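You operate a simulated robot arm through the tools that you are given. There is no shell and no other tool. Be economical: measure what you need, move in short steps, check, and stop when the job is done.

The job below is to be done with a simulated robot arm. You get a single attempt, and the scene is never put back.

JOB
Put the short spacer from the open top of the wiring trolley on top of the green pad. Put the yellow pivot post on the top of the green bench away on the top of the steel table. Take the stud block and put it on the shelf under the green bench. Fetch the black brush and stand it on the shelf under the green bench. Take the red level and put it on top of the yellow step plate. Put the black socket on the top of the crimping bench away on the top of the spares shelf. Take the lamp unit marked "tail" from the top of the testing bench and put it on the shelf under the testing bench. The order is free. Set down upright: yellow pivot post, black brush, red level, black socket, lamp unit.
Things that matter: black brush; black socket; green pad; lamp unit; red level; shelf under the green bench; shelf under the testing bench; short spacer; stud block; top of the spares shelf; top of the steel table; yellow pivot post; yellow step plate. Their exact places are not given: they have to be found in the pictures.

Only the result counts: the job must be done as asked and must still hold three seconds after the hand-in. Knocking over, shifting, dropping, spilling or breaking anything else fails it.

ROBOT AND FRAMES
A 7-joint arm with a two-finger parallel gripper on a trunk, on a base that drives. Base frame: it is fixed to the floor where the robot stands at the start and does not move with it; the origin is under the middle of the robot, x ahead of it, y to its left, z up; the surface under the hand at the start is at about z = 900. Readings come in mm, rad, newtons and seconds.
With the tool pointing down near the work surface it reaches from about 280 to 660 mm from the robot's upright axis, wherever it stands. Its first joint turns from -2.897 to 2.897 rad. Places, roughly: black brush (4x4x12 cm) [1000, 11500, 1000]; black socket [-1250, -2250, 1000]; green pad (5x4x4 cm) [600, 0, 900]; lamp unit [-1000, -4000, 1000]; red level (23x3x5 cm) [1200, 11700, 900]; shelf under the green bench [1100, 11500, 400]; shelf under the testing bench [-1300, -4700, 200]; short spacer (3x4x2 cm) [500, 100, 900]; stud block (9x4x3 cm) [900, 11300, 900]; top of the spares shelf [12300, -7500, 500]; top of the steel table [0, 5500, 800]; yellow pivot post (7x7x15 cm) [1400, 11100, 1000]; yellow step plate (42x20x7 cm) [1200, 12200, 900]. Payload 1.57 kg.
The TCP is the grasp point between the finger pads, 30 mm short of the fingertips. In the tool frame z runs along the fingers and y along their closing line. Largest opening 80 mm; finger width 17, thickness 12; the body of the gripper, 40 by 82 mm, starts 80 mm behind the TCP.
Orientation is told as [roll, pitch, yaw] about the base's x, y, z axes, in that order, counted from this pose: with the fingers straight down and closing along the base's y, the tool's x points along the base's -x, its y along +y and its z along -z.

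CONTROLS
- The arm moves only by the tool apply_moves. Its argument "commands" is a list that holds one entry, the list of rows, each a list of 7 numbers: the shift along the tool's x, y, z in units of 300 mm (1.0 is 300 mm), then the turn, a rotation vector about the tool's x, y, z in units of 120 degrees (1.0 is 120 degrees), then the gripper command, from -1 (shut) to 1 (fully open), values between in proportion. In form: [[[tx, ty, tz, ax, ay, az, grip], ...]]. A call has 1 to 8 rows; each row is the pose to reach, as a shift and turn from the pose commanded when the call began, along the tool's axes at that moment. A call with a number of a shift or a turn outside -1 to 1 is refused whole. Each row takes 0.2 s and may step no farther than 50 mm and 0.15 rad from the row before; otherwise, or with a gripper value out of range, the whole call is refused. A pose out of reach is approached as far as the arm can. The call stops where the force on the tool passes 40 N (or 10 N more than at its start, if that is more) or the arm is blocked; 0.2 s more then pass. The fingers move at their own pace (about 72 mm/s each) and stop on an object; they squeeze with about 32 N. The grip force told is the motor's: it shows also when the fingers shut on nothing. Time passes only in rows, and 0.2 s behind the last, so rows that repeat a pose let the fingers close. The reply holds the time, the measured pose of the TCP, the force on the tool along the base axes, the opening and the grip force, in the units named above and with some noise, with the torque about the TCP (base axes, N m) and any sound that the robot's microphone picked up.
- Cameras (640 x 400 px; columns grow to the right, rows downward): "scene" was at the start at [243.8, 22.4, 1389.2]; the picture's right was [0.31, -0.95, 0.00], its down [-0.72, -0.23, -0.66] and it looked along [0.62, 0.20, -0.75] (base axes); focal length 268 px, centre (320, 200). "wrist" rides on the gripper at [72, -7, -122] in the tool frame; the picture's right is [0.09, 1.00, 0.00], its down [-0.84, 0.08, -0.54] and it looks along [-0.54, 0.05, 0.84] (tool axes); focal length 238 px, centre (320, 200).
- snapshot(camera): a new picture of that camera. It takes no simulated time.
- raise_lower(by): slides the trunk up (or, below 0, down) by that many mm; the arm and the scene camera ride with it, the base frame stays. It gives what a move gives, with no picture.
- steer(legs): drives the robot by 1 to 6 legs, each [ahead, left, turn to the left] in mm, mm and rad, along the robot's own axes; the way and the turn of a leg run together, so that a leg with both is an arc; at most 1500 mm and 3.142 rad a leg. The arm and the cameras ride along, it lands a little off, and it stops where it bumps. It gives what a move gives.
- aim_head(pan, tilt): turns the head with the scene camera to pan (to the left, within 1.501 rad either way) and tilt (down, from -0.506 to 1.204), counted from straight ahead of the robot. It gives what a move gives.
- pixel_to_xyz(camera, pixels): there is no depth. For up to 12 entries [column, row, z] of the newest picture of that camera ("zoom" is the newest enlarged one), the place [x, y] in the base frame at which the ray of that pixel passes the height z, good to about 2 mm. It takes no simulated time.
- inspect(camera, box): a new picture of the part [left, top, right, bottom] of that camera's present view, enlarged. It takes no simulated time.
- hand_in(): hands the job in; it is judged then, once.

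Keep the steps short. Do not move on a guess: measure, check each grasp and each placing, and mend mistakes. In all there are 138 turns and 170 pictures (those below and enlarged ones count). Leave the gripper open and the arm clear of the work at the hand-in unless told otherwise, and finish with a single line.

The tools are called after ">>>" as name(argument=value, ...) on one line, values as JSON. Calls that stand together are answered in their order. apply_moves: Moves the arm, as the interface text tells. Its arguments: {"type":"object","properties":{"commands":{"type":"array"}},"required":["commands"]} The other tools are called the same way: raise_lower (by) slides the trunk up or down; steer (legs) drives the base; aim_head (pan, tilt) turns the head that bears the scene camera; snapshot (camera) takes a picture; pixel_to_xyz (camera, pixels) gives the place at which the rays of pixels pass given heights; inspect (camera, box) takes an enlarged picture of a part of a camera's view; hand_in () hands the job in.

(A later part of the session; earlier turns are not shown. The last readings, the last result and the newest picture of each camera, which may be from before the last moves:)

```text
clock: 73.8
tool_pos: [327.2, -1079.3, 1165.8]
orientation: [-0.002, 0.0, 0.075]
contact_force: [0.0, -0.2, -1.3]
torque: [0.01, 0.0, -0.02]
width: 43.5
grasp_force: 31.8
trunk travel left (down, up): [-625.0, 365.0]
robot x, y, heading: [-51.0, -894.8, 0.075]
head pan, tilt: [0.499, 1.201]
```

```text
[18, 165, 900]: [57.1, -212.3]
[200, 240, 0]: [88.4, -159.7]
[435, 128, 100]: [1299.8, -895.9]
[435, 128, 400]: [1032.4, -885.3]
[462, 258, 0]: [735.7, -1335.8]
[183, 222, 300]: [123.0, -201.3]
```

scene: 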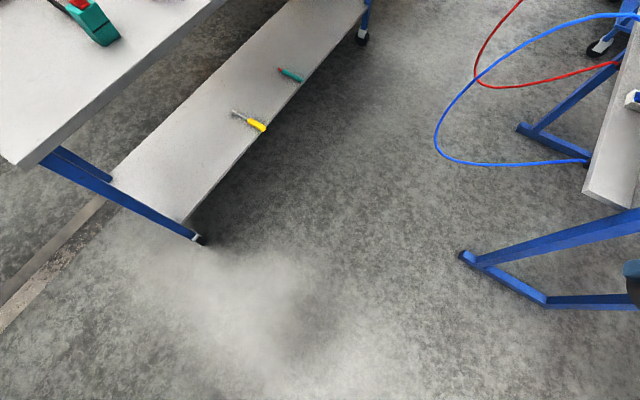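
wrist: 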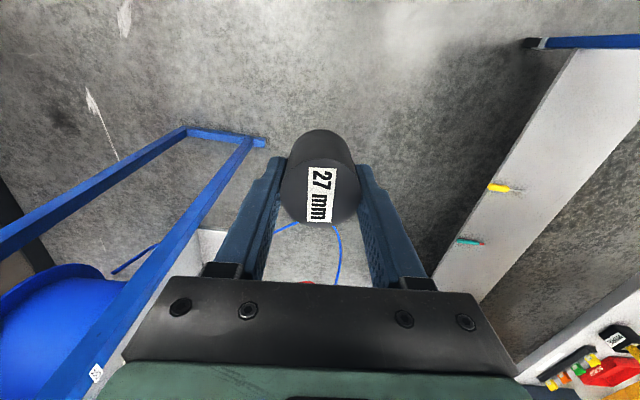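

The robot's axis started under 100 mm from the trolley edge, so its body is slim. I'll drive along the aisle at y≈-600 to x≈5500 and look.

>>> steer(legs=[[0, 320, -0.075], [1500, 0, 0], [1500, 0, 0], [1500, 0, 0]])

>>> aim_head(pan=0.1, tilt=0.2)

>>> snapshot(camera="scene")

>>> aim_head(pan=-0.6, tilt=0.2)

>>> snapshot(camera="scene")

```text
clock: 96.9
tool_pos: [4763.4, -824.1, 1165.0]
orientation: [-0.002, -0.002, -0.026]
contact_force: [-0.3, -0.3, -1.9]
torque: [-0.01, -0.02, -0.03]
width: 43.6
grasp_force: 31.8
trunk travel left (down, up): [-625.0, 365.0]
robot x, y, heading: [4402.8, -597.6, -0.027]
head pan, tilt: [0.499, 1.201]
```

```text
clock: 98.2
tool_pos: [4764.0, -825.3, 1165.5]
orientation: [0.0, -0.001, -0.026]
contact_force: [0.4, 0.2, -2.3]
torque: [0.0, -0.04, -0.02]
width: 43.9
grasp_force: 32.1
trunk travel left (down, up): [-625.0, 365.0]
robot x, y, heading: [4405.9, -597.5, -0.028]
head pan, tilt: [0.099, 0.201]
```

```text
131 pictures are left
```

scene: 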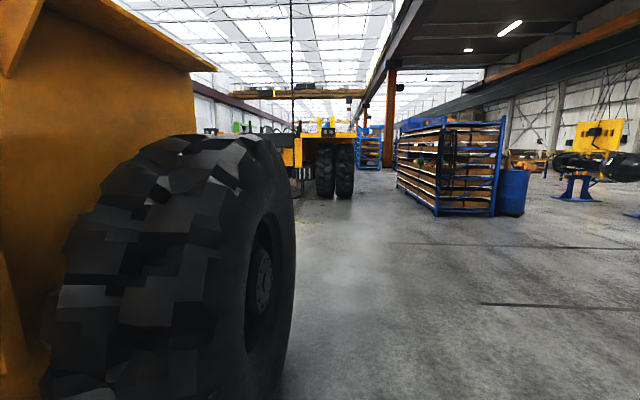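

```text
clock: 99.3
tool_pos: [4764.0, -825.0, 1164.3]
orientation: [0.0, -0.001, -0.026]
contact_force: [-0.9, -0.5, -1.0]
torque: [0.02, -0.04, -0.06]
width: 43.5
grasp_force: 32.3
trunk travel left (down, up): [-625.0, 365.0]
robot x, y, heading: [4403.2, -599.3, -0.025]
head pan, tilt: [-0.6, 0.201]
```

```text
130 pictures are left
```

scene: 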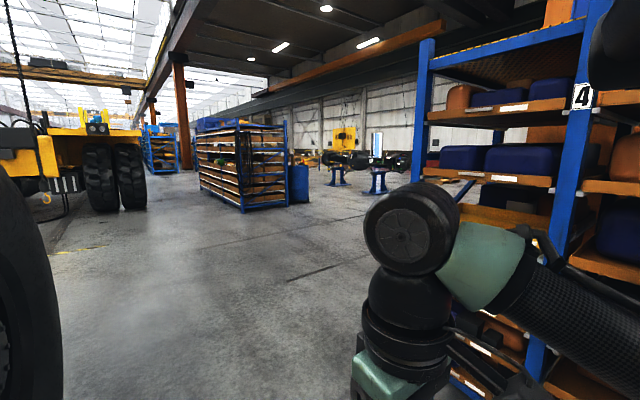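

>>> pixel_to_xyz(camera="scene", pixels=[[243, 213, 0], [200, 188, 0], [300, 203, 0], [343, 186, 0], [380, 192, 0], [415, 185, 0], [545, 400, 0], [130, 208, 0], [186, 170, 0]])

>>> inspect(camera="scene", box=[180, 100, 440, 230])

```text
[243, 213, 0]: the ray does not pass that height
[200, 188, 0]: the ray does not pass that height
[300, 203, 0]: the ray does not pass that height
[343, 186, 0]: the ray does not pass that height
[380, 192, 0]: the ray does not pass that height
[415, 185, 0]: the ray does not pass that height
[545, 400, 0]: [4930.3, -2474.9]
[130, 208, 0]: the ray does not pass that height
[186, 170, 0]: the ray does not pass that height
```

```text
2.46 times, centred on (310, 165) of scene
```

zoom: 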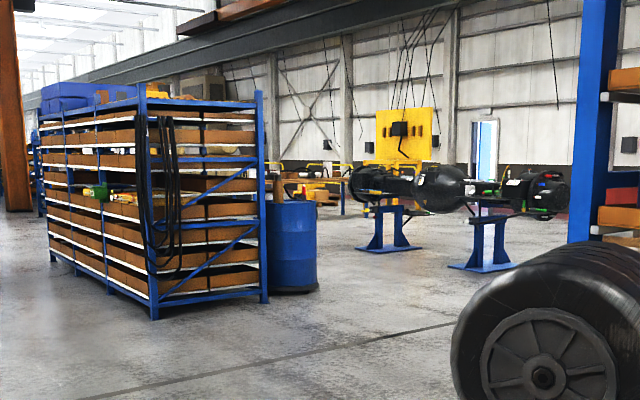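

The floor to the right opens up past rack "4" (corner about (5750,-2475)). I'll go to about (5900,-850), turn right, and drive to about (7700,-3250).

>>> steer(legs=[[1500, -220, 0], [0, 0, -0.906], [1500, 0, 0], [1500, 0, 0]])

>>> aim_head(pan=0.2, tilt=0.25)

>>> snapshot(camera="scene")

```text
refused: leg 1 is longer than a leg can be; nothing moved
```

```text
clock: 100.4
tool_pos: [4764.6, -826.2, 1165.4]
orientation: [-0.001, 0.0, -0.026]
contact_force: [0.3, 0.1, -0.9]
torque: [-0.02, -0.03, 0.02]
width: 43.6
grasp_force: 31.8
trunk travel left (down, up): [-625.0, 365.0]
robot x, y, heading: [4406.9, -597.6, -0.027]
head pan, tilt: [0.201, 0.25]
```

```text
128 pictures are left
```

scene: 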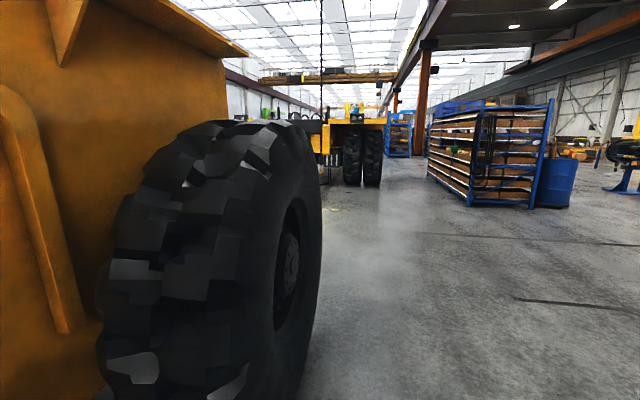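

>>> steer(legs=[[1400, -300, 0], [0, 0, -0.906], [1500, 0, 0], [1500, 0, 0]])

>>> aim_head(pan=0.15, tilt=0.25)

>>> snapshot(camera="scene")

```text
clock: 124.1
tool_pos: [7507.6, -3896.0, 1164.2]
orientation: [0.0, 0.0, -1.003]
contact_force: [0.3, -0.4, -2.1]
torque: [-0.01, -0.01, 0.0]
width: 44.0
grasp_force: 32.0
trunk travel left (down, up): [-625.0, 365.0]
robot x, y, heading: [7497.3, -3472.0, -1.002]
head pan, tilt: [0.201, 0.25]
```

```text
clock: 124.8
tool_pos: [7508.6, -3894.9, 1164.7]
orientation: [-0.001, 0.0, -1.004]
contact_force: [1.0, -0.4, -2.1]
torque: [0.01, 0.01, 0.05]
width: 43.5
grasp_force: 32.4
trunk travel left (down, up): [-625.0, 365.0]
robot x, y, heading: [7492.7, -3474.6, -1.004]
head pan, tilt: [0.15, 0.25]
```

```text
127 pictures are left
```

scene: 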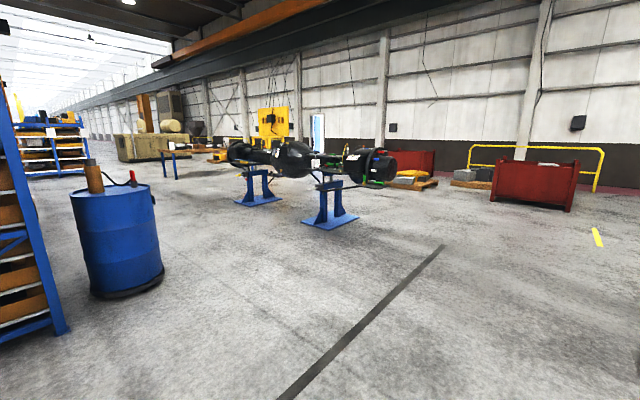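

>>> inspect(camera="scene", box=[100, 90, 460, 240])

```text
1.78 times, centred on (280, 165) of scene
```

zoom: 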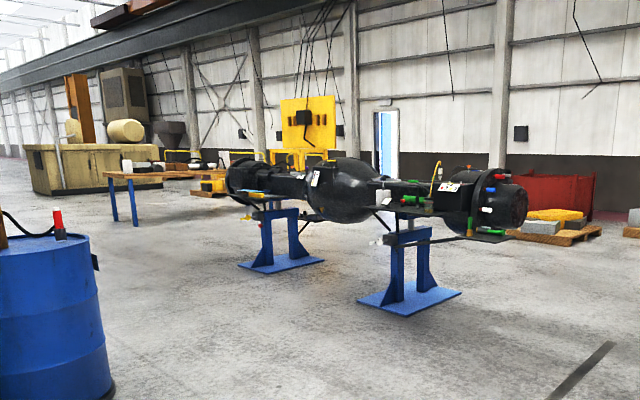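

The spares shelf should be behind the far axle stand at about (12080,-6870). I'll drive to about (11000,-5600), passing between the drum and the axle, and look.

>>> steer(legs=[[0, 0, 0.459], [1400, 0, 0], [1400, 0, 0], [1300, 0, 0]])

>>> aim_head(pan=-0.3, tilt=0.35)

>>> snapshot(camera="scene")

```text
clock: 145.8
tool_pos: [11113.9, -6096.7, 1164.9]
orientation: [-0.001, 0.0, -0.595]
contact_force: [0.4, -0.6, -2.4]
torque: [0.01, 0.0, -0.01]
width: 43.8
grasp_force: 32.2
trunk travel left (down, up): [-625.0, 365.0]
robot x, y, heading: [10933.7, -5712.8, -0.595]
head pan, tilt: [0.15, 0.25]
```

```text
clock: 146.7
tool_pos: [11115.6, -6096.4, 1164.9]
orientation: [0.0, 0.0, -0.592]
contact_force: [-0.4, 0.1, -1.8]
torque: [0.03, -0.03, 0.0]
width: 43.7
grasp_force: 32.2
trunk travel left (down, up): [-625.0, 365.0]
robot x, y, heading: [10935.4, -5715.1, -0.599]
head pan, tilt: [-0.3, 0.351]
```

```text
125 pictures are left
```

scene: 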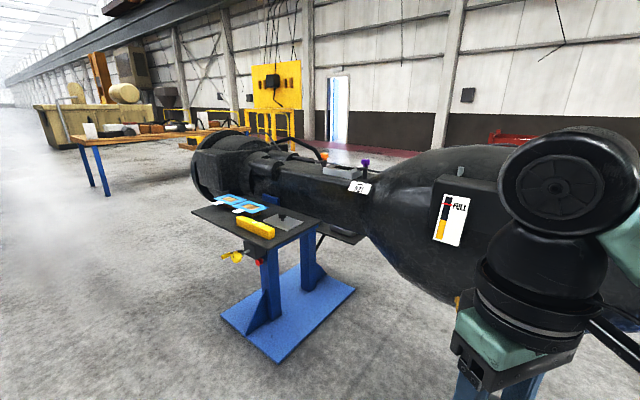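

The axle hides the area behind it. I'll raise the trunk to look over.

>>> raise_lower(by=360)

>>> aim_head(pan=-0.2, tilt=0.55)

>>> snapshot(camera="scene")

```text
clock: 150.2
tool_pos: [11115.2, -6095.8, 1523.2]
orientation: [0.001, 0.0, -0.594]
contact_force: [-0.5, 0.4, -2.2]
torque: [-0.02, 0.05, 0.03]
width: 43.4
grasp_force: 32.0
trunk travel left (down, up): [-985.0, 5.0]
robot x, y, heading: [10934.4, -5718.9, -0.593]
head pan, tilt: [-0.3, 0.351]
```

```text
clock: 150.9
tool_pos: [11114.8, -6096.7, 1524.5]
orientation: [-0.001, 0.0, -0.592]
contact_force: [-0.7, -1.1, -2.3]
torque: [-0.01, -0.02, -0.03]
width: 43.8
grasp_force: 31.7
trunk travel left (down, up): [-985.0, 5.0]
robot x, y, heading: [10933.6, -5712.2, -0.593]
head pan, tilt: [-0.201, 0.55]
```

```text
124 pictures are left
```

scene: 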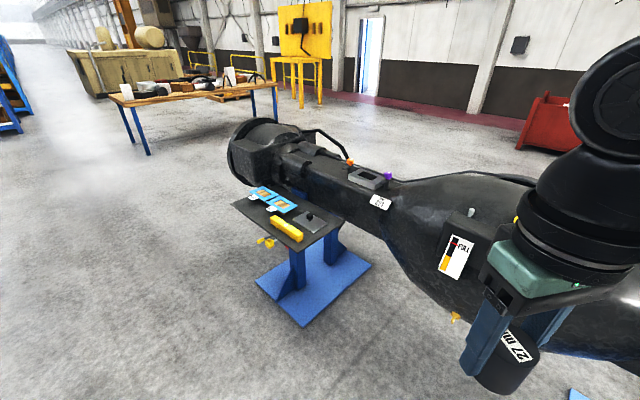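

Nothing is visible behind from here, so a low shelf may be hidden behind the axle. I'll drive round its far end.

>>> steer(legs=[[0, 0, 0.593], [1400, 0, 0], [1400, 0, 0], [0, 0, -1.9]])

>>> aim_head(pan=0.0, tilt=0.55)

>>> snapshot(camera="scene")

```text
clock: 170.8
tool_pos: [13431.3, -5954.9, 1525.6]
orientation: [-0.002, 0.001, -1.884]
contact_force: [-0.1, -0.6, -2.3]
torque: [0.0, -0.01, 0.04]
width: 43.9
grasp_force: 32.4
trunk travel left (down, up): [-985.0, 5.0]
robot x, y, heading: [13750.5, -5672.8, -1.888]
head pan, tilt: [-0.201, 0.55]
```

```text
clock: 171.5
tool_pos: [13431.7, -5954.0, 1523.8]
orientation: [0.0, 0.001, -1.885]
contact_force: [0.4, -0.6, -1.7]
torque: [0.01, 0.0, 0.01]
width: 43.9
grasp_force: 32.0
trunk travel left (down, up): [-985.0, 5.0]
robot x, y, heading: [13749.1, -5673.9, -1.883]
head pan, tilt: [0.0, 0.55]
```

```text
123 pictures are left
```

scene: 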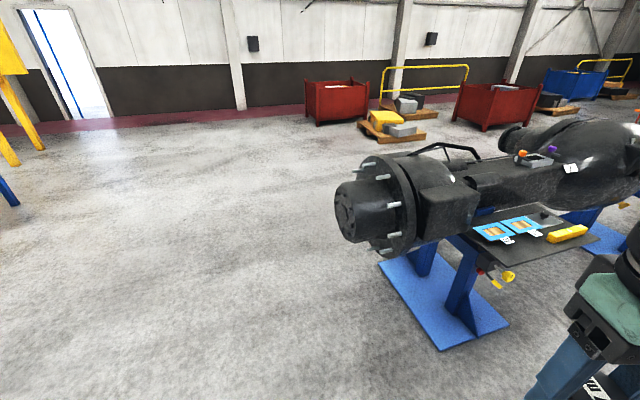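

>>> steer(legs=[[0, 0, 0.315], [1400, 0, 0], [600, 0, 0], [0, 0, -1.2]])

>>> aim_head(pan=-0.2, tilt=0.5)

>>> snapshot(camera="scene")

```text
clock: 185.4
tool_pos: [13345.7, -7571.8, 1525.6]
orientation: [0.0, -0.001, -2.779]
contact_force: [0.2, 0.0, -2.6]
torque: [0.01, -0.01, -0.02]
width: 43.6
grasp_force: 32.1
trunk travel left (down, up): [-985.0, 5.0]
robot x, y, heading: [13763.4, -7645.4, -2.78]
head pan, tilt: [0.0, 0.55]
```

```text
clock: 186.1
tool_pos: [13345.3, -7572.2, 1524.0]
orientation: [-0.001, 0.001, -2.779]
contact_force: [-0.2, -0.1, -2.6]
torque: [0.01, 0.02, 0.01]
width: 43.8
grasp_force: 31.9
trunk travel left (down, up): [-985.0, 5.0]
robot x, y, heading: [13762.4, -7644.1, -2.785]
head pan, tilt: [-0.201, 0.499]
```

```text
122 pictures are left
```

scene: 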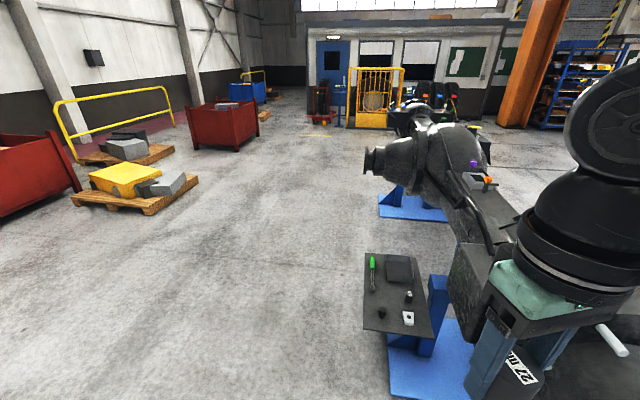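

A plate on the back of the stand carries small spares, at around (395,290). I'll measure and enlarge it.

>>> pixel_to_xyz(camera="scene", pixels=[[366, 254, 500], [412, 255, 500], [364, 330, 500], [430, 336, 500], [395, 290, 500], [395, 290, 600], [390, 365, 0], [392, 290, 400]])

>>> inspect(camera="scene", box=[340, 230, 500, 400])

```text
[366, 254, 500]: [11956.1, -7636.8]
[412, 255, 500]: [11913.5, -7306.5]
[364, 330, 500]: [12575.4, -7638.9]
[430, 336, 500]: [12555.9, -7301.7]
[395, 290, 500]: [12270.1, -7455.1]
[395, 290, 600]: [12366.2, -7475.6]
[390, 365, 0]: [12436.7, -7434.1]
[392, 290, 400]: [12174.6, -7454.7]
```

```text
2.35 times, centred on (420, 315) of scene
```

zoom: 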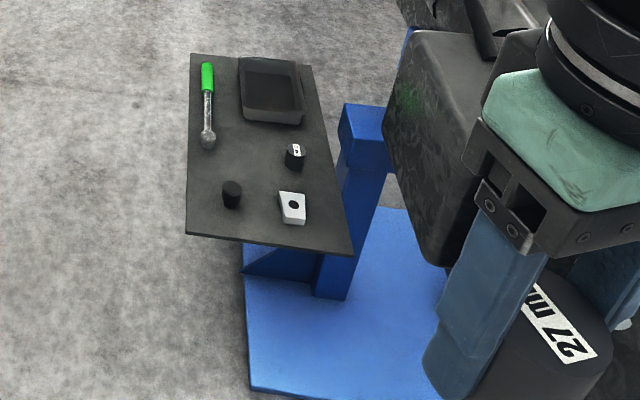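

This is the spares shelf: top about z=500, x 11950–12565, y −7640…−7303. I'll stand on its open side at about (12300,-8020), facing +y.

>>> steer(legs=[[750, -60, 0], [750, -60, 0], [0, 0, -1.928]])

>>> aim_head(pan=0.0, tilt=0.9)

>>> snapshot(camera="scene")

```text
clock: 198.5
tool_pos: [12543.4, -7694.4, 1525.2]
orientation: [0.0, -0.001, 1.555]
contact_force: [0.7, 0.1, -1.7]
torque: [0.04, -0.01, -0.02]
width: 44.0
grasp_force: 32.1
trunk travel left (down, up): [-985.0, 5.0]
robot x, y, heading: [12321.5, -8054.4, 1.557]
head pan, tilt: [-0.201, 0.499]
```

```text
clock: 199.3
tool_pos: [12543.3, -7693.3, 1524.0]
orientation: [0.001, -0.001, 1.555]
contact_force: [0.6, 0.3, -2.2]
torque: [0.0, 0.02, 0.0]
width: 44.0
grasp_force: 31.6
trunk travel left (down, up): [-985.0, 5.0]
robot x, y, heading: [12320.3, -8060.0, 1.553]
head pan, tilt: [0.0, 0.901]
```

```text
120 pictures are left
```

scene: 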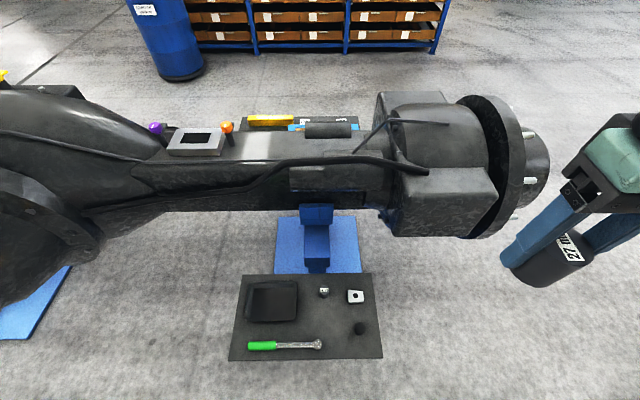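

>>> pixel_to_xyz(camera="scene", pixels=[[229, 360, 500], [382, 358, 500], [372, 273, 500], [242, 275, 500], [335, 317, 500], [360, 333, 500], [323, 297, 500], [321, 346, 500], [356, 300, 500], [297, 318, 500], [229, 360, 550], [372, 273, 550]])

>>> inspect(camera="scene", box=[215, 255, 400, 370])

```text
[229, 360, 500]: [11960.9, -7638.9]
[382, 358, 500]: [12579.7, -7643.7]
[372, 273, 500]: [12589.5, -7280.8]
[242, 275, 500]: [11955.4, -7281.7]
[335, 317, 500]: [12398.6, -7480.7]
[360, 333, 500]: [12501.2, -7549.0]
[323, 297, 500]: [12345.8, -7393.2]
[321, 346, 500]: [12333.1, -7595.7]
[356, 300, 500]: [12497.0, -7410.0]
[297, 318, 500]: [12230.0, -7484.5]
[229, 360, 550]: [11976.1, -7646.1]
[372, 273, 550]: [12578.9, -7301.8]
```

```text
3.46 times, centred on (308, 312) of scene
```

zoom: 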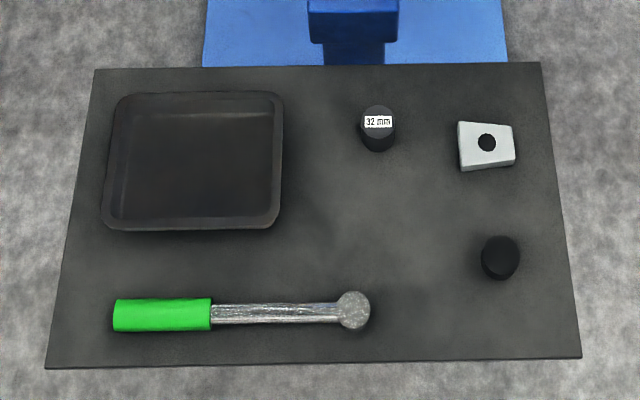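

The free spot is at (12405,-7490), more than 110 mm from every neighbour. I'll lower the trunk 760 mm.

>>> raise_lower(by=-760)

>>> snapshot(camera="scene")

```text
refused: -760 is not a number from -400 to 400
```

```text
118 pictures are left
```

scene: 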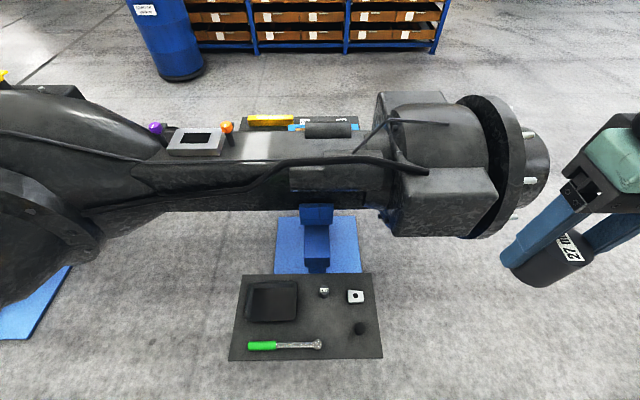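

>>> raise_lower(by=-380)

>>> raise_lower(by=-380)

>>> snapshot(camera="scene")

>>> snapshot(camera="wrist")

```text
clock: 203.0
tool_pos: [12543.8, -7692.7, 1145.5]
orientation: [-0.001, 0.0, 1.554]
contact_force: [-0.4, -0.1, -2.6]
torque: [-0.01, 0.0, 0.02]
width: 43.9
grasp_force: 32.2
trunk travel left (down, up): [-605.0, 385.0]
robot x, y, heading: [12315.9, -8055.0, 1.557]
head pan, tilt: [0.0, 0.901]
```

```text
clock: 206.7
tool_pos: [12543.6, -7694.4, 765.7]
orientation: [0.0, 0.0, 1.555]
contact_force: [-0.2, -0.2, -2.6]
torque: [0.0, 0.05, 0.0]
width: 43.7
grasp_force: 32.1
trunk travel left (down, up): [-225.0, 765.0]
robot x, y, heading: [12320.2, -8056.1, 1.553]
head pan, tilt: [0.0, 0.901]
```

```text
117 pictures are left
```

scene: 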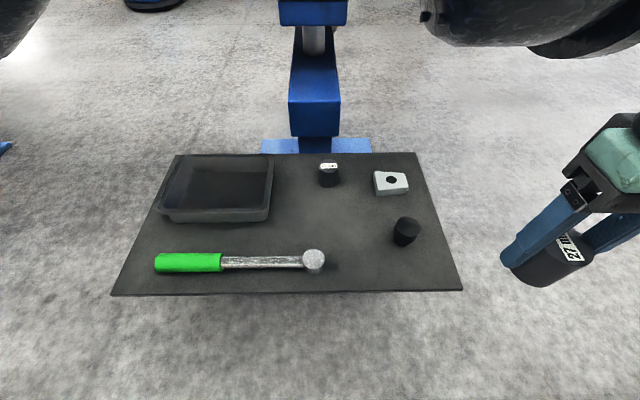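

```text
116 pictures are left
```

wrist: 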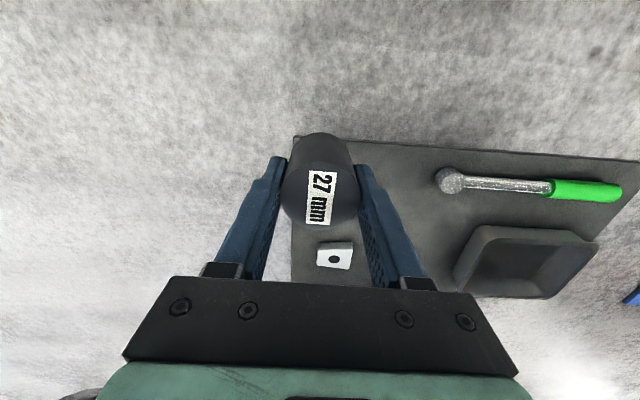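

>>> pixel_to_xyz(camera="scene", pixels=[[111, 294, 500], [463, 290, 500], [416, 153, 500], [175, 155, 500], [405, 242, 500], [328, 184, 500], [314, 270, 500], [390, 193, 500], [360, 225, 500], [111, 294, 520], [416, 153, 520]])

>>> pixel_to_xyz(camera="wrist", pixels=[[334, 268, 500], [452, 190, 500], [293, 137, 500], [293, 137, 520], [334, 268, 520]])

```text
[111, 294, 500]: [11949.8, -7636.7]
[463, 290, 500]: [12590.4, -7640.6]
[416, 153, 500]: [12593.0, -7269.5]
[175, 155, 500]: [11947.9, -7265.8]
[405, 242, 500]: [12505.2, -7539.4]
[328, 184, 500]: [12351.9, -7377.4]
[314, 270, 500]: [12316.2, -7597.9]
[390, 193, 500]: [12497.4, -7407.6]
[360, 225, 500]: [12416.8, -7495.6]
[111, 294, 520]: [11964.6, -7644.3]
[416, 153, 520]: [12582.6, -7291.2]
```

```text
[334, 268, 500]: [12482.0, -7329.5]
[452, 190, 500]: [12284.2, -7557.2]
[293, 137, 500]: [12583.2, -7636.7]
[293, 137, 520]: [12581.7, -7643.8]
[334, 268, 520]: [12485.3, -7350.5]
```

Positions agree: neighbours are at least 100 mm from (12400,-7490). I'll move over it and start down.

>>> apply_moves(commands=[[[-0.112, 0.082, 0, 0, 0, 0, -1], [-0.224, 0.164, 0, 0, 0, 0, -1], [-0.336, 0.246, 0, 0, 0, 0, -1], [-0.448, 0.328, 0, 0, 0, 0, -1], [-0.56, 0.41, 0, 0, 0, 0, -1], [-0.673, 0.49, 0, 0, 0, 0, -1], [-0.673, 0.49, 0.16, 0, 0, 0, -1], [-0.673, 0.49, 0.32, 0, 0, 0, -1]]])

>>> apply_moves(commands=[[[0, 0, 0.15, 0, 0, 0, -1], [0, 0, 0.25, 0, 0, 0, -1], [0, 0, 0.36, 0, 0, 0, -1]]])

>>> snapshot(camera="scene")

>>> snapshot(camera="wrist")

```text
clock: 208.5
tool_pos: [12399.0, -7491.2, 670.3]
orientation: [-0.001, 0.0, 1.555]
contact_force: [-0.4, -0.2, -1.7]
torque: [0.0, 0.01, 0.01]
width: 44.0
grasp_force: 31.5
trunk travel left (down, up): [-225.0, 765.0]
robot x, y, heading: [12320.1, -8053.5, 1.552]
head pan, tilt: [0.0, 0.901]
```

```text
clock: 209.3
tool_pos: [12398.6, -7489.5, 559.5]
orientation: [-0.001, 0.0, 1.554]
contact_force: [0.0, 0.4, -2.6]
torque: [-0.02, -0.01, 0.01]
width: 43.9
grasp_force: 32.4
trunk travel left (down, up): [-225.0, 765.0]
robot x, y, heading: [12321.4, -8050.0, 1.552]
head pan, tilt: [0.0, 0.901]
```

```text
115 pictures are left
```

scene: 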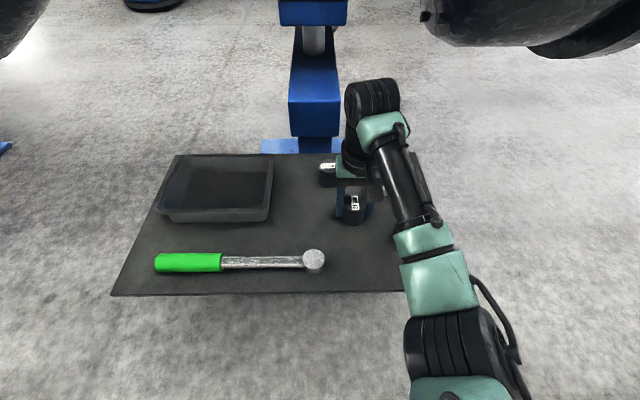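

```text
114 pictures are left
```

wrist: 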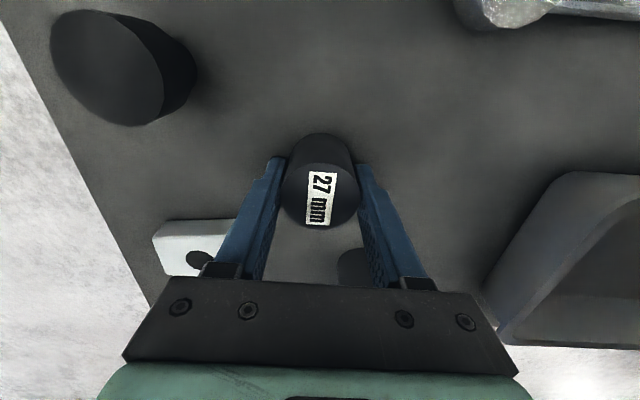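

>>> apply_moves(commands=[[[0, 0, 0.03, 0, 0, 0, -1], [0, 0, 0.045, 0, 0, 0, -1], [0, 0, 0.053, 0, 0, 0, -1], [0, 0, 0.06, 0, 0, 0, -1]]])

```text
clock: 210.2
tool_pos: [12399.1, -7487.3, 549.9]
orientation: [-0.003, -0.012, 1.557]
contact_force: [-0.6, -2.5, 15.1]
torque: [-0.46, 0.02, 0.08]
width: 43.6
grasp_force: 32.1
trunk travel left (down, up): [-225.0, 765.0]
robot x, y, heading: [12323.7, -8052.2, 1.554]
head pan, tilt: [0.0, 0.901]
stopped in row 4: the force on the tool passed its limit at 42 N (the readings are from after the stop); the commanded pose is now the measured one
```

The socket touched down at TCP 550. I'll open, wait, and retreat straight up.

>>> apply_moves(commands=[[[0, 0, -0.004, 0, 0, 0, -0.5], [0, 0, -0.004, 0, 0, 0, 0.2], [0, 0, -0.004, 0, 0, 0, 0.5], [0, 0, -0.03, 0, 0, 0, 0.5], [0, 0, -0.15, 0, 0, 0, 0.5], [0, 0, -0.3, 0, 0, 0, 0.5], [0, 0, -0.45, 0, 0, 0, 0.5]]])

>>> snapshot(camera="wrist")

```text
clock: 211.8
tool_pos: [12398.5, -7489.3, 683.0]
orientation: [0.0, -0.007, 1.556]
contact_force: [-0.5, 0.1, -0.1]
torque: [-0.04, 0.0, 0.0]
width: 60.2
grasp_force: 0.0
trunk travel left (down, up): [-225.0, 765.0]
robot x, y, heading: [12322.1, -8056.0, 1.559]
head pan, tilt: [0.0, 0.901]
```

```text
113 pictures are left
```

wrist: 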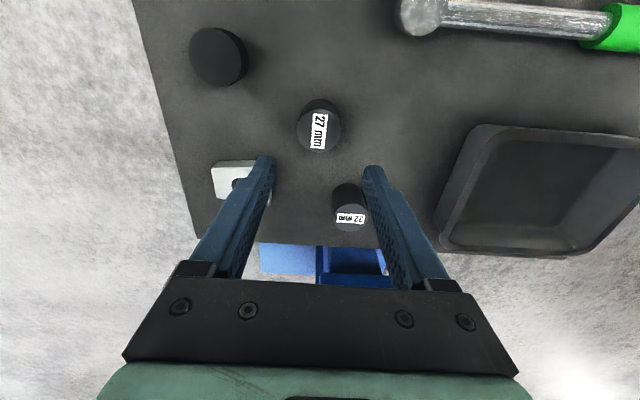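

The socket stands upright. I'll raise the trunk, retract the arm, and head back west along the south side of the axle.

>>> apply_moves(commands=[[[0.0, 0, -0.15, 0, 0, 0, 0.5], [0.1, 0, -0.25, 0, 0, 0, 0.5], [0.25, 0, -0.25, 0, 0, 0, 0.5], [0.4, 0, -0.25, 0, 0, 0, 0.5], [0.55, 0, -0.25, 0, 0, 0, 0.5], [0.65, 0, -0.25, 0, 0, 0, 0.5]]])

>>> raise_lower(by=400)

>>> snapshot(camera="scene")

>>> steer(legs=[[0, 0, 1.585], [1350, 0, 0], [1350, 0, 0], [1350, 0, 0]])

>>> aim_head(pan=-0.9, tilt=0.3)

>>> snapshot(camera="scene")

```text
clock: 213.2
tool_pos: [12397.7, -7684.7, 757.8]
orientation: [-0.002, -0.008, 1.553]
contact_force: [-0.1, 0.8, 0.1]
torque: [0.01, -0.01, 0.01]
width: 60.2
grasp_force: 0.1
trunk travel left (down, up): [-225.0, 765.0]
robot x, y, heading: [12319.7, -8050.3, 1.552]
head pan, tilt: [0.0, 0.901]
```

```text
clock: 217.1
tool_pos: [12396.8, -7683.3, 1157.3]
orientation: [-0.002, -0.006, 1.555]
contact_force: [0.0, 0.8, 0.2]
torque: [0.02, -0.02, -0.04]
width: 60.3
grasp_force: 0.0
trunk travel left (down, up): [-625.0, 365.0]
robot x, y, heading: [12319.5, -8054.3, 1.551]
head pan, tilt: [0.0, 0.901]
```

```text
112 pictures are left
```

scene: 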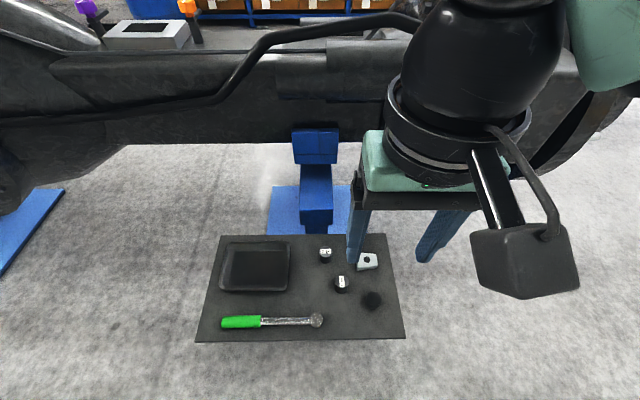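

```text
clock: 240.2
tool_pos: [7927.5, -7918.6, 1159.4]
orientation: [-0.002, -0.007, -3.139]
contact_force: [-0.4, -0.1, -1.2]
torque: [0.01, -0.02, 0.03]
width: 60.1
grasp_force: 0.0
trunk travel left (down, up): [-625.0, 365.0]
robot x, y, heading: [8303.1, -7984.5, -3.143]
head pan, tilt: [0.0, 0.901]
```

```text
clock: 241.4
tool_pos: [7929.3, -7919.3, 1158.3]
orientation: [-0.001, -0.007, -3.141]
contact_force: [0.3, 0.0, 0.5]
torque: [0.02, -0.01, 0.0]
width: 59.9
grasp_force: 0.0
trunk travel left (down, up): [-625.0, 365.0]
robot x, y, heading: [8304.7, -7988.5, -3.139]
head pan, tilt: [-0.901, 0.3]
```

```text
111 pictures are left
```

scene: 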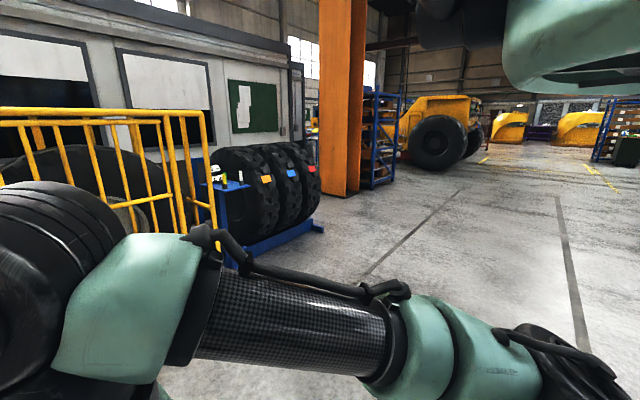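

The way is clear. I'll drive NW to about (7000,-2950) and on toward (6300,-1650).

>>> steer(legs=[[0, 0, -1.327], [1300, 0, 0], [1300, 0, 0], [1300, 0, 0], [1300, 0, 0], [0, 0, 0.4]])

>>> aim_head(pan=0.0, tilt=0.3)

>>> snapshot(camera="scene")

```text
clock: 270.8
tool_pos: [7115.6, -2563.2, 1158.0]
orientation: [-0.001, -0.006, 2.158]
contact_force: [0.4, 0.0, -0.3]
torque: [0.0, -0.01, -0.02]
width: 60.1
grasp_force: 0.0
trunk travel left (down, up): [-625.0, 365.0]
robot x, y, heading: [7262.0, -2915.2, 2.159]
head pan, tilt: [-0.901, 0.3]
```

```text
clock: 272.0
tool_pos: [7115.0, -2560.7, 1158.1]
orientation: [0.0, -0.008, 2.157]
contact_force: [-0.3, -0.2, -0.4]
torque: [0.01, 0.0, 0.01]
width: 60.0
grasp_force: 0.1
trunk travel left (down, up): [-625.0, 365.0]
robot x, y, heading: [7263.5, -2913.6, 2.156]
head pan, tilt: [0.0, 0.3]
```

```text
110 pictures are left
```

scene: 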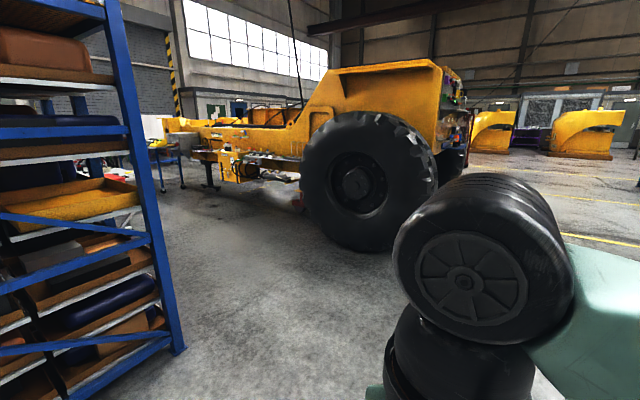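

>>> steer(legs=[[1215, 0, 0], [1215, 0, 0], [0, 0, 0.83], [1000, 0, 0], [800, 0, 0]])

>>> snapshot(camera="scene")

```text
clock: 294.7
tool_pos: [3767.3, -551.4, 1157.8]
orientation: [-0.002, -0.007, 3.011]
contact_force: [-0.4, -0.1, 0.1]
torque: [-0.06, -0.07, -0.01]
width: 59.9
grasp_force: 0.0
trunk travel left (down, up): [-625.0, 365.0]
robot x, y, heading: [4126.4, -665.4, 3.007]
head pan, tilt: [0.0, 0.3]
```

```text
109 pictures are left
```

scene: 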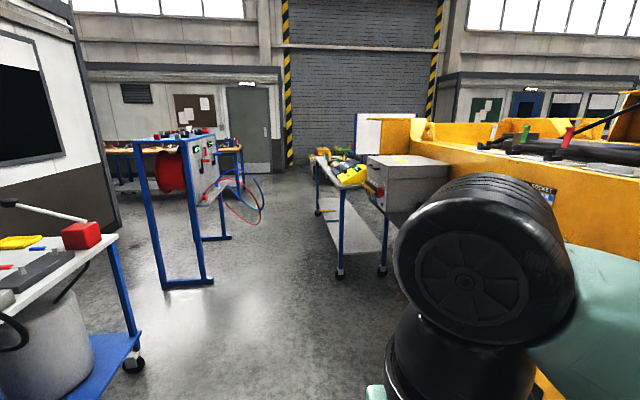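

>>> steer(legs=[[0, -70, 0.135], [1500, 0, 0]])

>>> aim_head(pan=0.0, tilt=0.6)

>>> snapshot(camera="scene")

```text
clock: 302.7
tool_pos: [2271.0, -525.5, 1158.2]
orientation: [-0.002, -0.008, 3.136]
contact_force: [-0.1, 0.4, -1.2]
torque: [0.03, -0.04, 0.01]
width: 60.0
grasp_force: 0.0
trunk travel left (down, up): [-625.0, 365.0]
robot x, y, heading: [2639.2, -595.5, 3.136]
head pan, tilt: [0.0, 0.3]
```

```text
clock: 303.5
tool_pos: [2273.0, -524.8, 1157.2]
orientation: [-0.002, -0.008, 3.137]
contact_force: [0.6, -0.2, -0.4]
torque: [0.0, 0.0, -0.01]
width: 60.0
grasp_force: 0.0
trunk travel left (down, up): [-625.0, 365.0]
robot x, y, heading: [2647.5, -599.0, 3.137]
head pan, tilt: [0.0, 0.6]
```

```text
108 pictures are left
```

scene: 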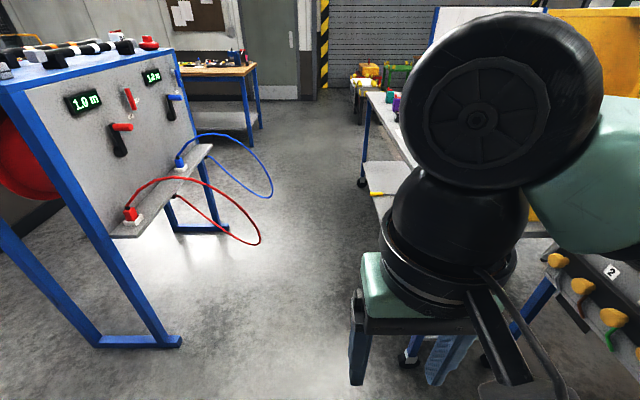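

>>> steer(legs=[[1350, 0, 0], [1350, 0, 0], [350, 0, 0], [0, 1300, 0]])

>>> aim_head(pan=0.8, tilt=0.5)

>>> snapshot(camera="scene")

```text
clock: 324.6
tool_pos: [-741.5, -1813.5, 1157.7]
orientation: [-0.002, -0.008, -3.126]
contact_force: [0.3, 0.4, -0.2]
torque: [-0.01, 0.04, 0.03]
width: 60.1
grasp_force: 0.1
trunk travel left (down, up): [-625.0, 365.0]
robot x, y, heading: [-366.0, -1876.8, -3.125]
head pan, tilt: [0.0, 0.6]
```

```text
clock: 325.7
tool_pos: [-741.1, -1814.0, 1158.1]
orientation: [-0.001, -0.009, -3.127]
contact_force: [0.1, -1.5, -0.4]
torque: [-0.01, 0.02, 0.0]
width: 60.2
grasp_force: 0.1
trunk travel left (down, up): [-625.0, 365.0]
robot x, y, heading: [-367.3, -1881.2, -3.129]
head pan, tilt: [0.799, 0.499]
```

```text
107 pictures are left
```

scene: 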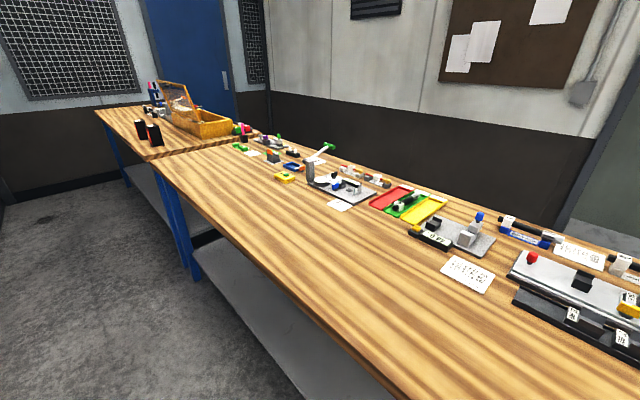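

>>> pixel_to_xyz(camera="scene", pixels=[[150, 160, 900], [97, 112, 900], [258, 138, 900], [155, 143, 900], [142, 137, 900], [5, 208, 0], [200, 280, 0]])

>>> inspect(camera="scene", box=[80, 60, 280, 185])

```text
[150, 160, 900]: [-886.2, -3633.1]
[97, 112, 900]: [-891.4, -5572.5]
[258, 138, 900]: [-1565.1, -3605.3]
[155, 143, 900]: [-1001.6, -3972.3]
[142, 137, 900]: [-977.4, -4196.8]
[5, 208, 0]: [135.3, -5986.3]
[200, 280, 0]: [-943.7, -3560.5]
```

```text
3.20 times, centred on (180, 122) of scene
```

zoom: 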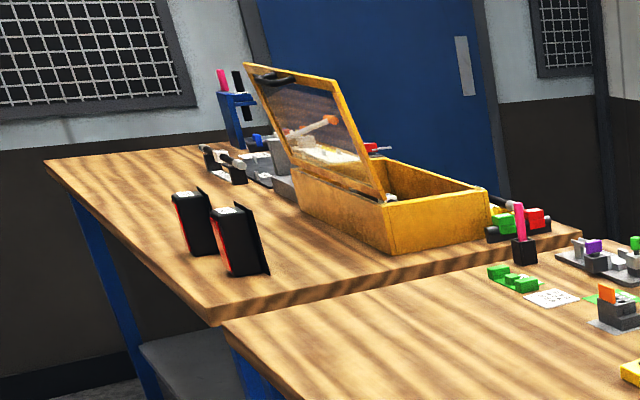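

The two lamp units stand at about (-1001,-3972) and (-977,-4197). I'll strafe left to y≈-4080.

>>> steer(legs=[[40, 1100, -0.01], [40, 1100, 0]])

>>> aim_head(pan=0.0, tilt=0.75)

>>> snapshot(camera="scene")

>>> snapshot(camera="wrist")

```text
clock: 336.6
tool_pos: [-814.0, -4013.1, 1157.4]
orientation: [-0.003, -0.01, -3.137]
contact_force: [0.3, 0.6, 0.0]
torque: [0.01, 0.02, 0.01]
width: 60.0
grasp_force: 0.1
trunk travel left (down, up): [-625.0, 365.0]
robot x, y, heading: [-441.5, -4084.1, -3.138]
head pan, tilt: [0.799, 0.499]
```

```text
clock: 337.7
tool_pos: [-814.1, -4013.5, 1157.8]
orientation: [-0.002, -0.01, -3.137]
contact_force: [-0.5, 0.4, -0.2]
torque: [-0.01, -0.02, -0.01]
width: 60.0
grasp_force: 0.1
trunk travel left (down, up): [-625.0, 365.0]
robot x, y, heading: [-443.0, -4079.9, -3.141]
head pan, tilt: [0.0, 0.75]
```

```text
105 pictures are left
```

scene: 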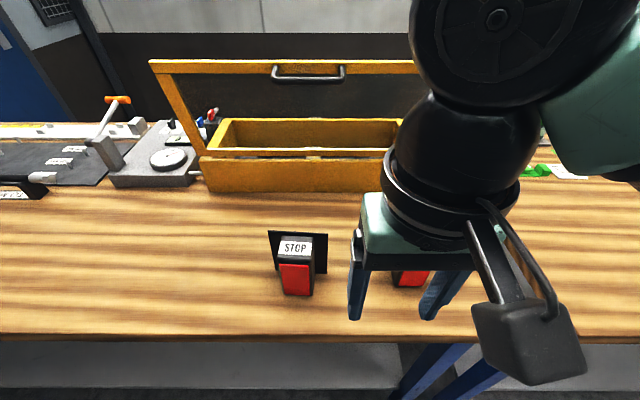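

```text
104 pictures are left
```

wrist: 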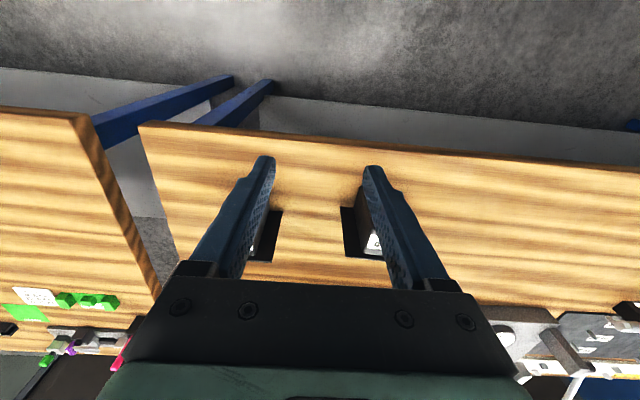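

The left unit reads "STOP". I'll move the hand left and up to read the other one.

>>> apply_moves(commands=[[[0, 0.15, -0.05, 0, 0.0045, 0, 0.5], [0, 0.3, -0.1, 0, 0.0045, 0, 0.5], [0, 0.45, -0.1, 0, 0.0045, 0, 0.5], [0, 0.6, -0.1, 0, 0.0045, 0, 0.5], [0, 0.75, -0.1, 0, 0.0045, 0, 0.5], [0, 0.9, -0.1, 0, 0.0045, 0, 0.5]]])

>>> snapshot(camera="scene")

>>> snapshot(camera="wrist")

```text
clock: 339.1
tool_pos: [-813.4, -4285.1, 1186.9]
orientation: [-0.001, 0.002, -3.138]
contact_force: [0.3, 0.2, 0.6]
torque: [0.05, -0.02, 0.02]
width: 60.0
grasp_force: 0.1
trunk travel left (down, up): [-625.0, 365.0]
robot x, y, heading: [-442.4, -4087.3, -3.137]
head pan, tilt: [0.0, 0.75]
```

```text
103 pictures are left
```

scene: 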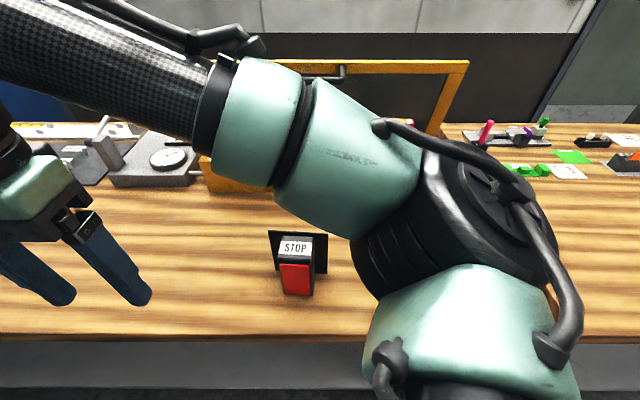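

```text
102 pictures are left
```

wrist: 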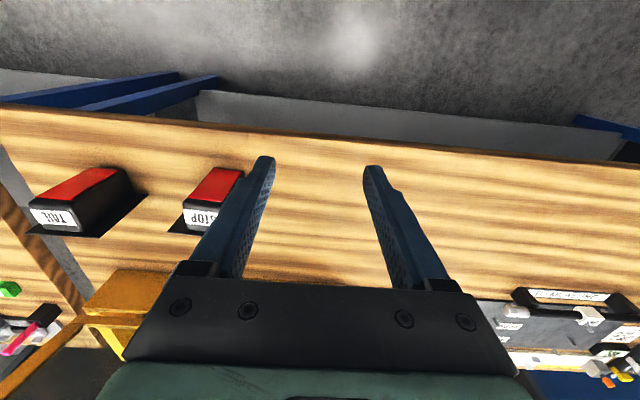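

"TAIL" is the other unit, at y≈-3970. I'll put the hand back to the right and strafe right so that unit is in clear view.

>>> apply_moves(commands=[[[0.0, -0.15, -0.1, 0, 0, 0, 0.5], [0.0, -0.3, -0.15, 0, 0, 0, 0.5], [0.0, -0.45, -0.15, 0, 0, 0, 0.5], [0.0, -0.6, -0.15, 0, 0, 0, 0.5], [0.0, -0.75, -0.15, 0, 0, 0, 0.5], [0.0, -0.9, -0.15, 0, 0, 0, 0.5]]])

>>> apply_moves(commands=[[[0.0, -0.15, 0, 0, 0, 0, 0.5], [0.0, -0.3, 0, 0, 0, 0, 0.5], [0.0, -0.45, 0, 0, 0, 0, 0.5]]])

>>> steer(legs=[[0, -250, 0]])

>>> snapshot(camera="scene")

>>> snapshot(camera="wrist")

```text
refused: row 1 steps farther than a row can; nothing moved
```

```text
clock: 339.9
tool_pos: [-813.1, -4146.6, 1189.0]
orientation: [0.001, 0.0, -3.137]
contact_force: [0.6, -0.1, 0.1]
torque: [0.0, 0.03, 0.02]
width: 60.0
grasp_force: 0.0
trunk travel left (down, up): [-625.0, 365.0]
robot x, y, heading: [-444.1, -4079.5, -3.136]
head pan, tilt: [0.0, 0.75]
```

```text
clock: 341.7
tool_pos: [-815.5, -3899.0, 1188.4]
orientation: [0.0, 0.003, -3.135]
contact_force: [0.4, 0.6, 0.1]
torque: [0.02, 0.0, -0.02]
width: 59.9
grasp_force: 0.1
trunk travel left (down, up): [-625.0, 365.0]
robot x, y, heading: [-439.8, -3833.4, -3.136]
head pan, tilt: [0.0, 0.75]
```

```text
101 pictures are left
```

scene: 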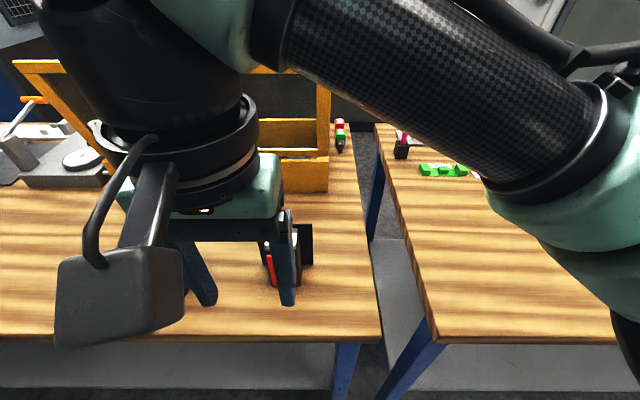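

```text
100 pictures are left
```

wrist: 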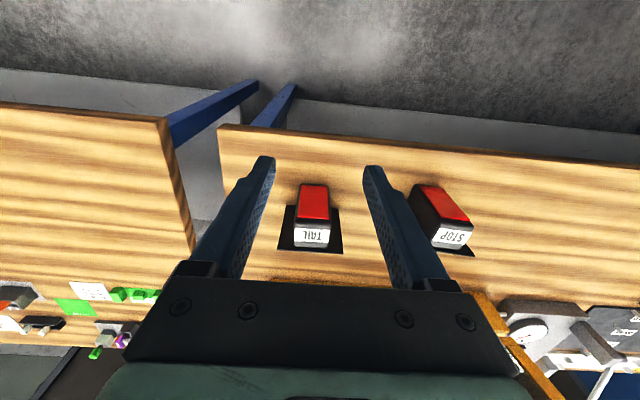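

>>> inspect(camera="wrist", box=[240, 150, 400, 270])

>>> pixel_to_xyz(camera="wrist", pixels=[[297, 184, 900], [327, 183, 900], [294, 247, 1000], [329, 247, 1000], [294, 247, 980], [329, 247, 980], [278, 250, 900], [343, 253, 900], [339, 209, 900], [289, 207, 900]])

>>> apply_moves(commands=[[[0.0, -0.15, 0, 0, 0, 0, 0.5], [0.0, -0.3, 0, 0, 0, 0, 0.5], [0.0, -0.45, 0, 0, 0, 0, 0.5], [0.0, -0.6, 0, 0, 0, 0, 0.5], [0.0, -0.75, 0, 0, 0, 0, 0.5], [0.0, -0.9, 0, 0, 0, 0, 0.5]]])

>>> snapshot(camera="scene")

```text
3.33 times, centred on (320, 210) of wrist
```

zoom: 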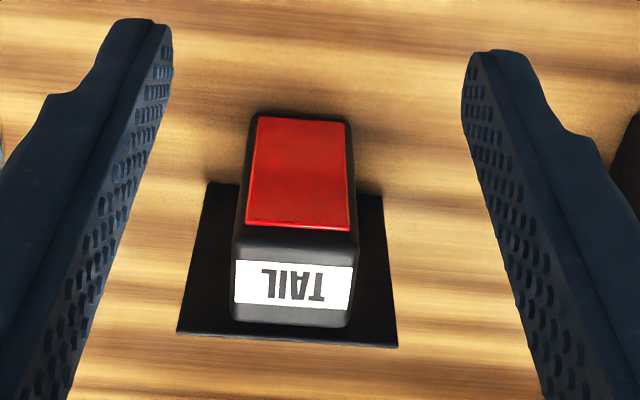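

```text
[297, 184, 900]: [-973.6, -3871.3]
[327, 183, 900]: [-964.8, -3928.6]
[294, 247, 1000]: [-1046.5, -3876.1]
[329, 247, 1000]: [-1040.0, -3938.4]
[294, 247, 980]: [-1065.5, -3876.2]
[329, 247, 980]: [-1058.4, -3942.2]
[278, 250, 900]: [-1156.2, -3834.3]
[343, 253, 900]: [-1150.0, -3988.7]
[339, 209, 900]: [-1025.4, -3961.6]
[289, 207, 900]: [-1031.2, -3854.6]
```

```text
clock: 343.1
tool_pos: [-816.1, -3632.0, 1190.3]
orientation: [-0.003, -0.001, -3.135]
contact_force: [0.1, -1.2, 0.2]
torque: [-0.01, -0.02, 0.0]
width: 59.8
grasp_force: 0.1
trunk travel left (down, up): [-625.0, 365.0]
robot x, y, heading: [-445.1, -3834.7, -3.139]
head pan, tilt: [0.0, 0.75]
```

```text
98 pictures are left
```

scene: 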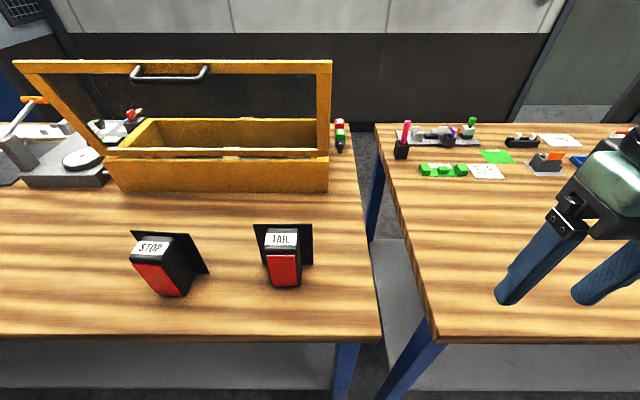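

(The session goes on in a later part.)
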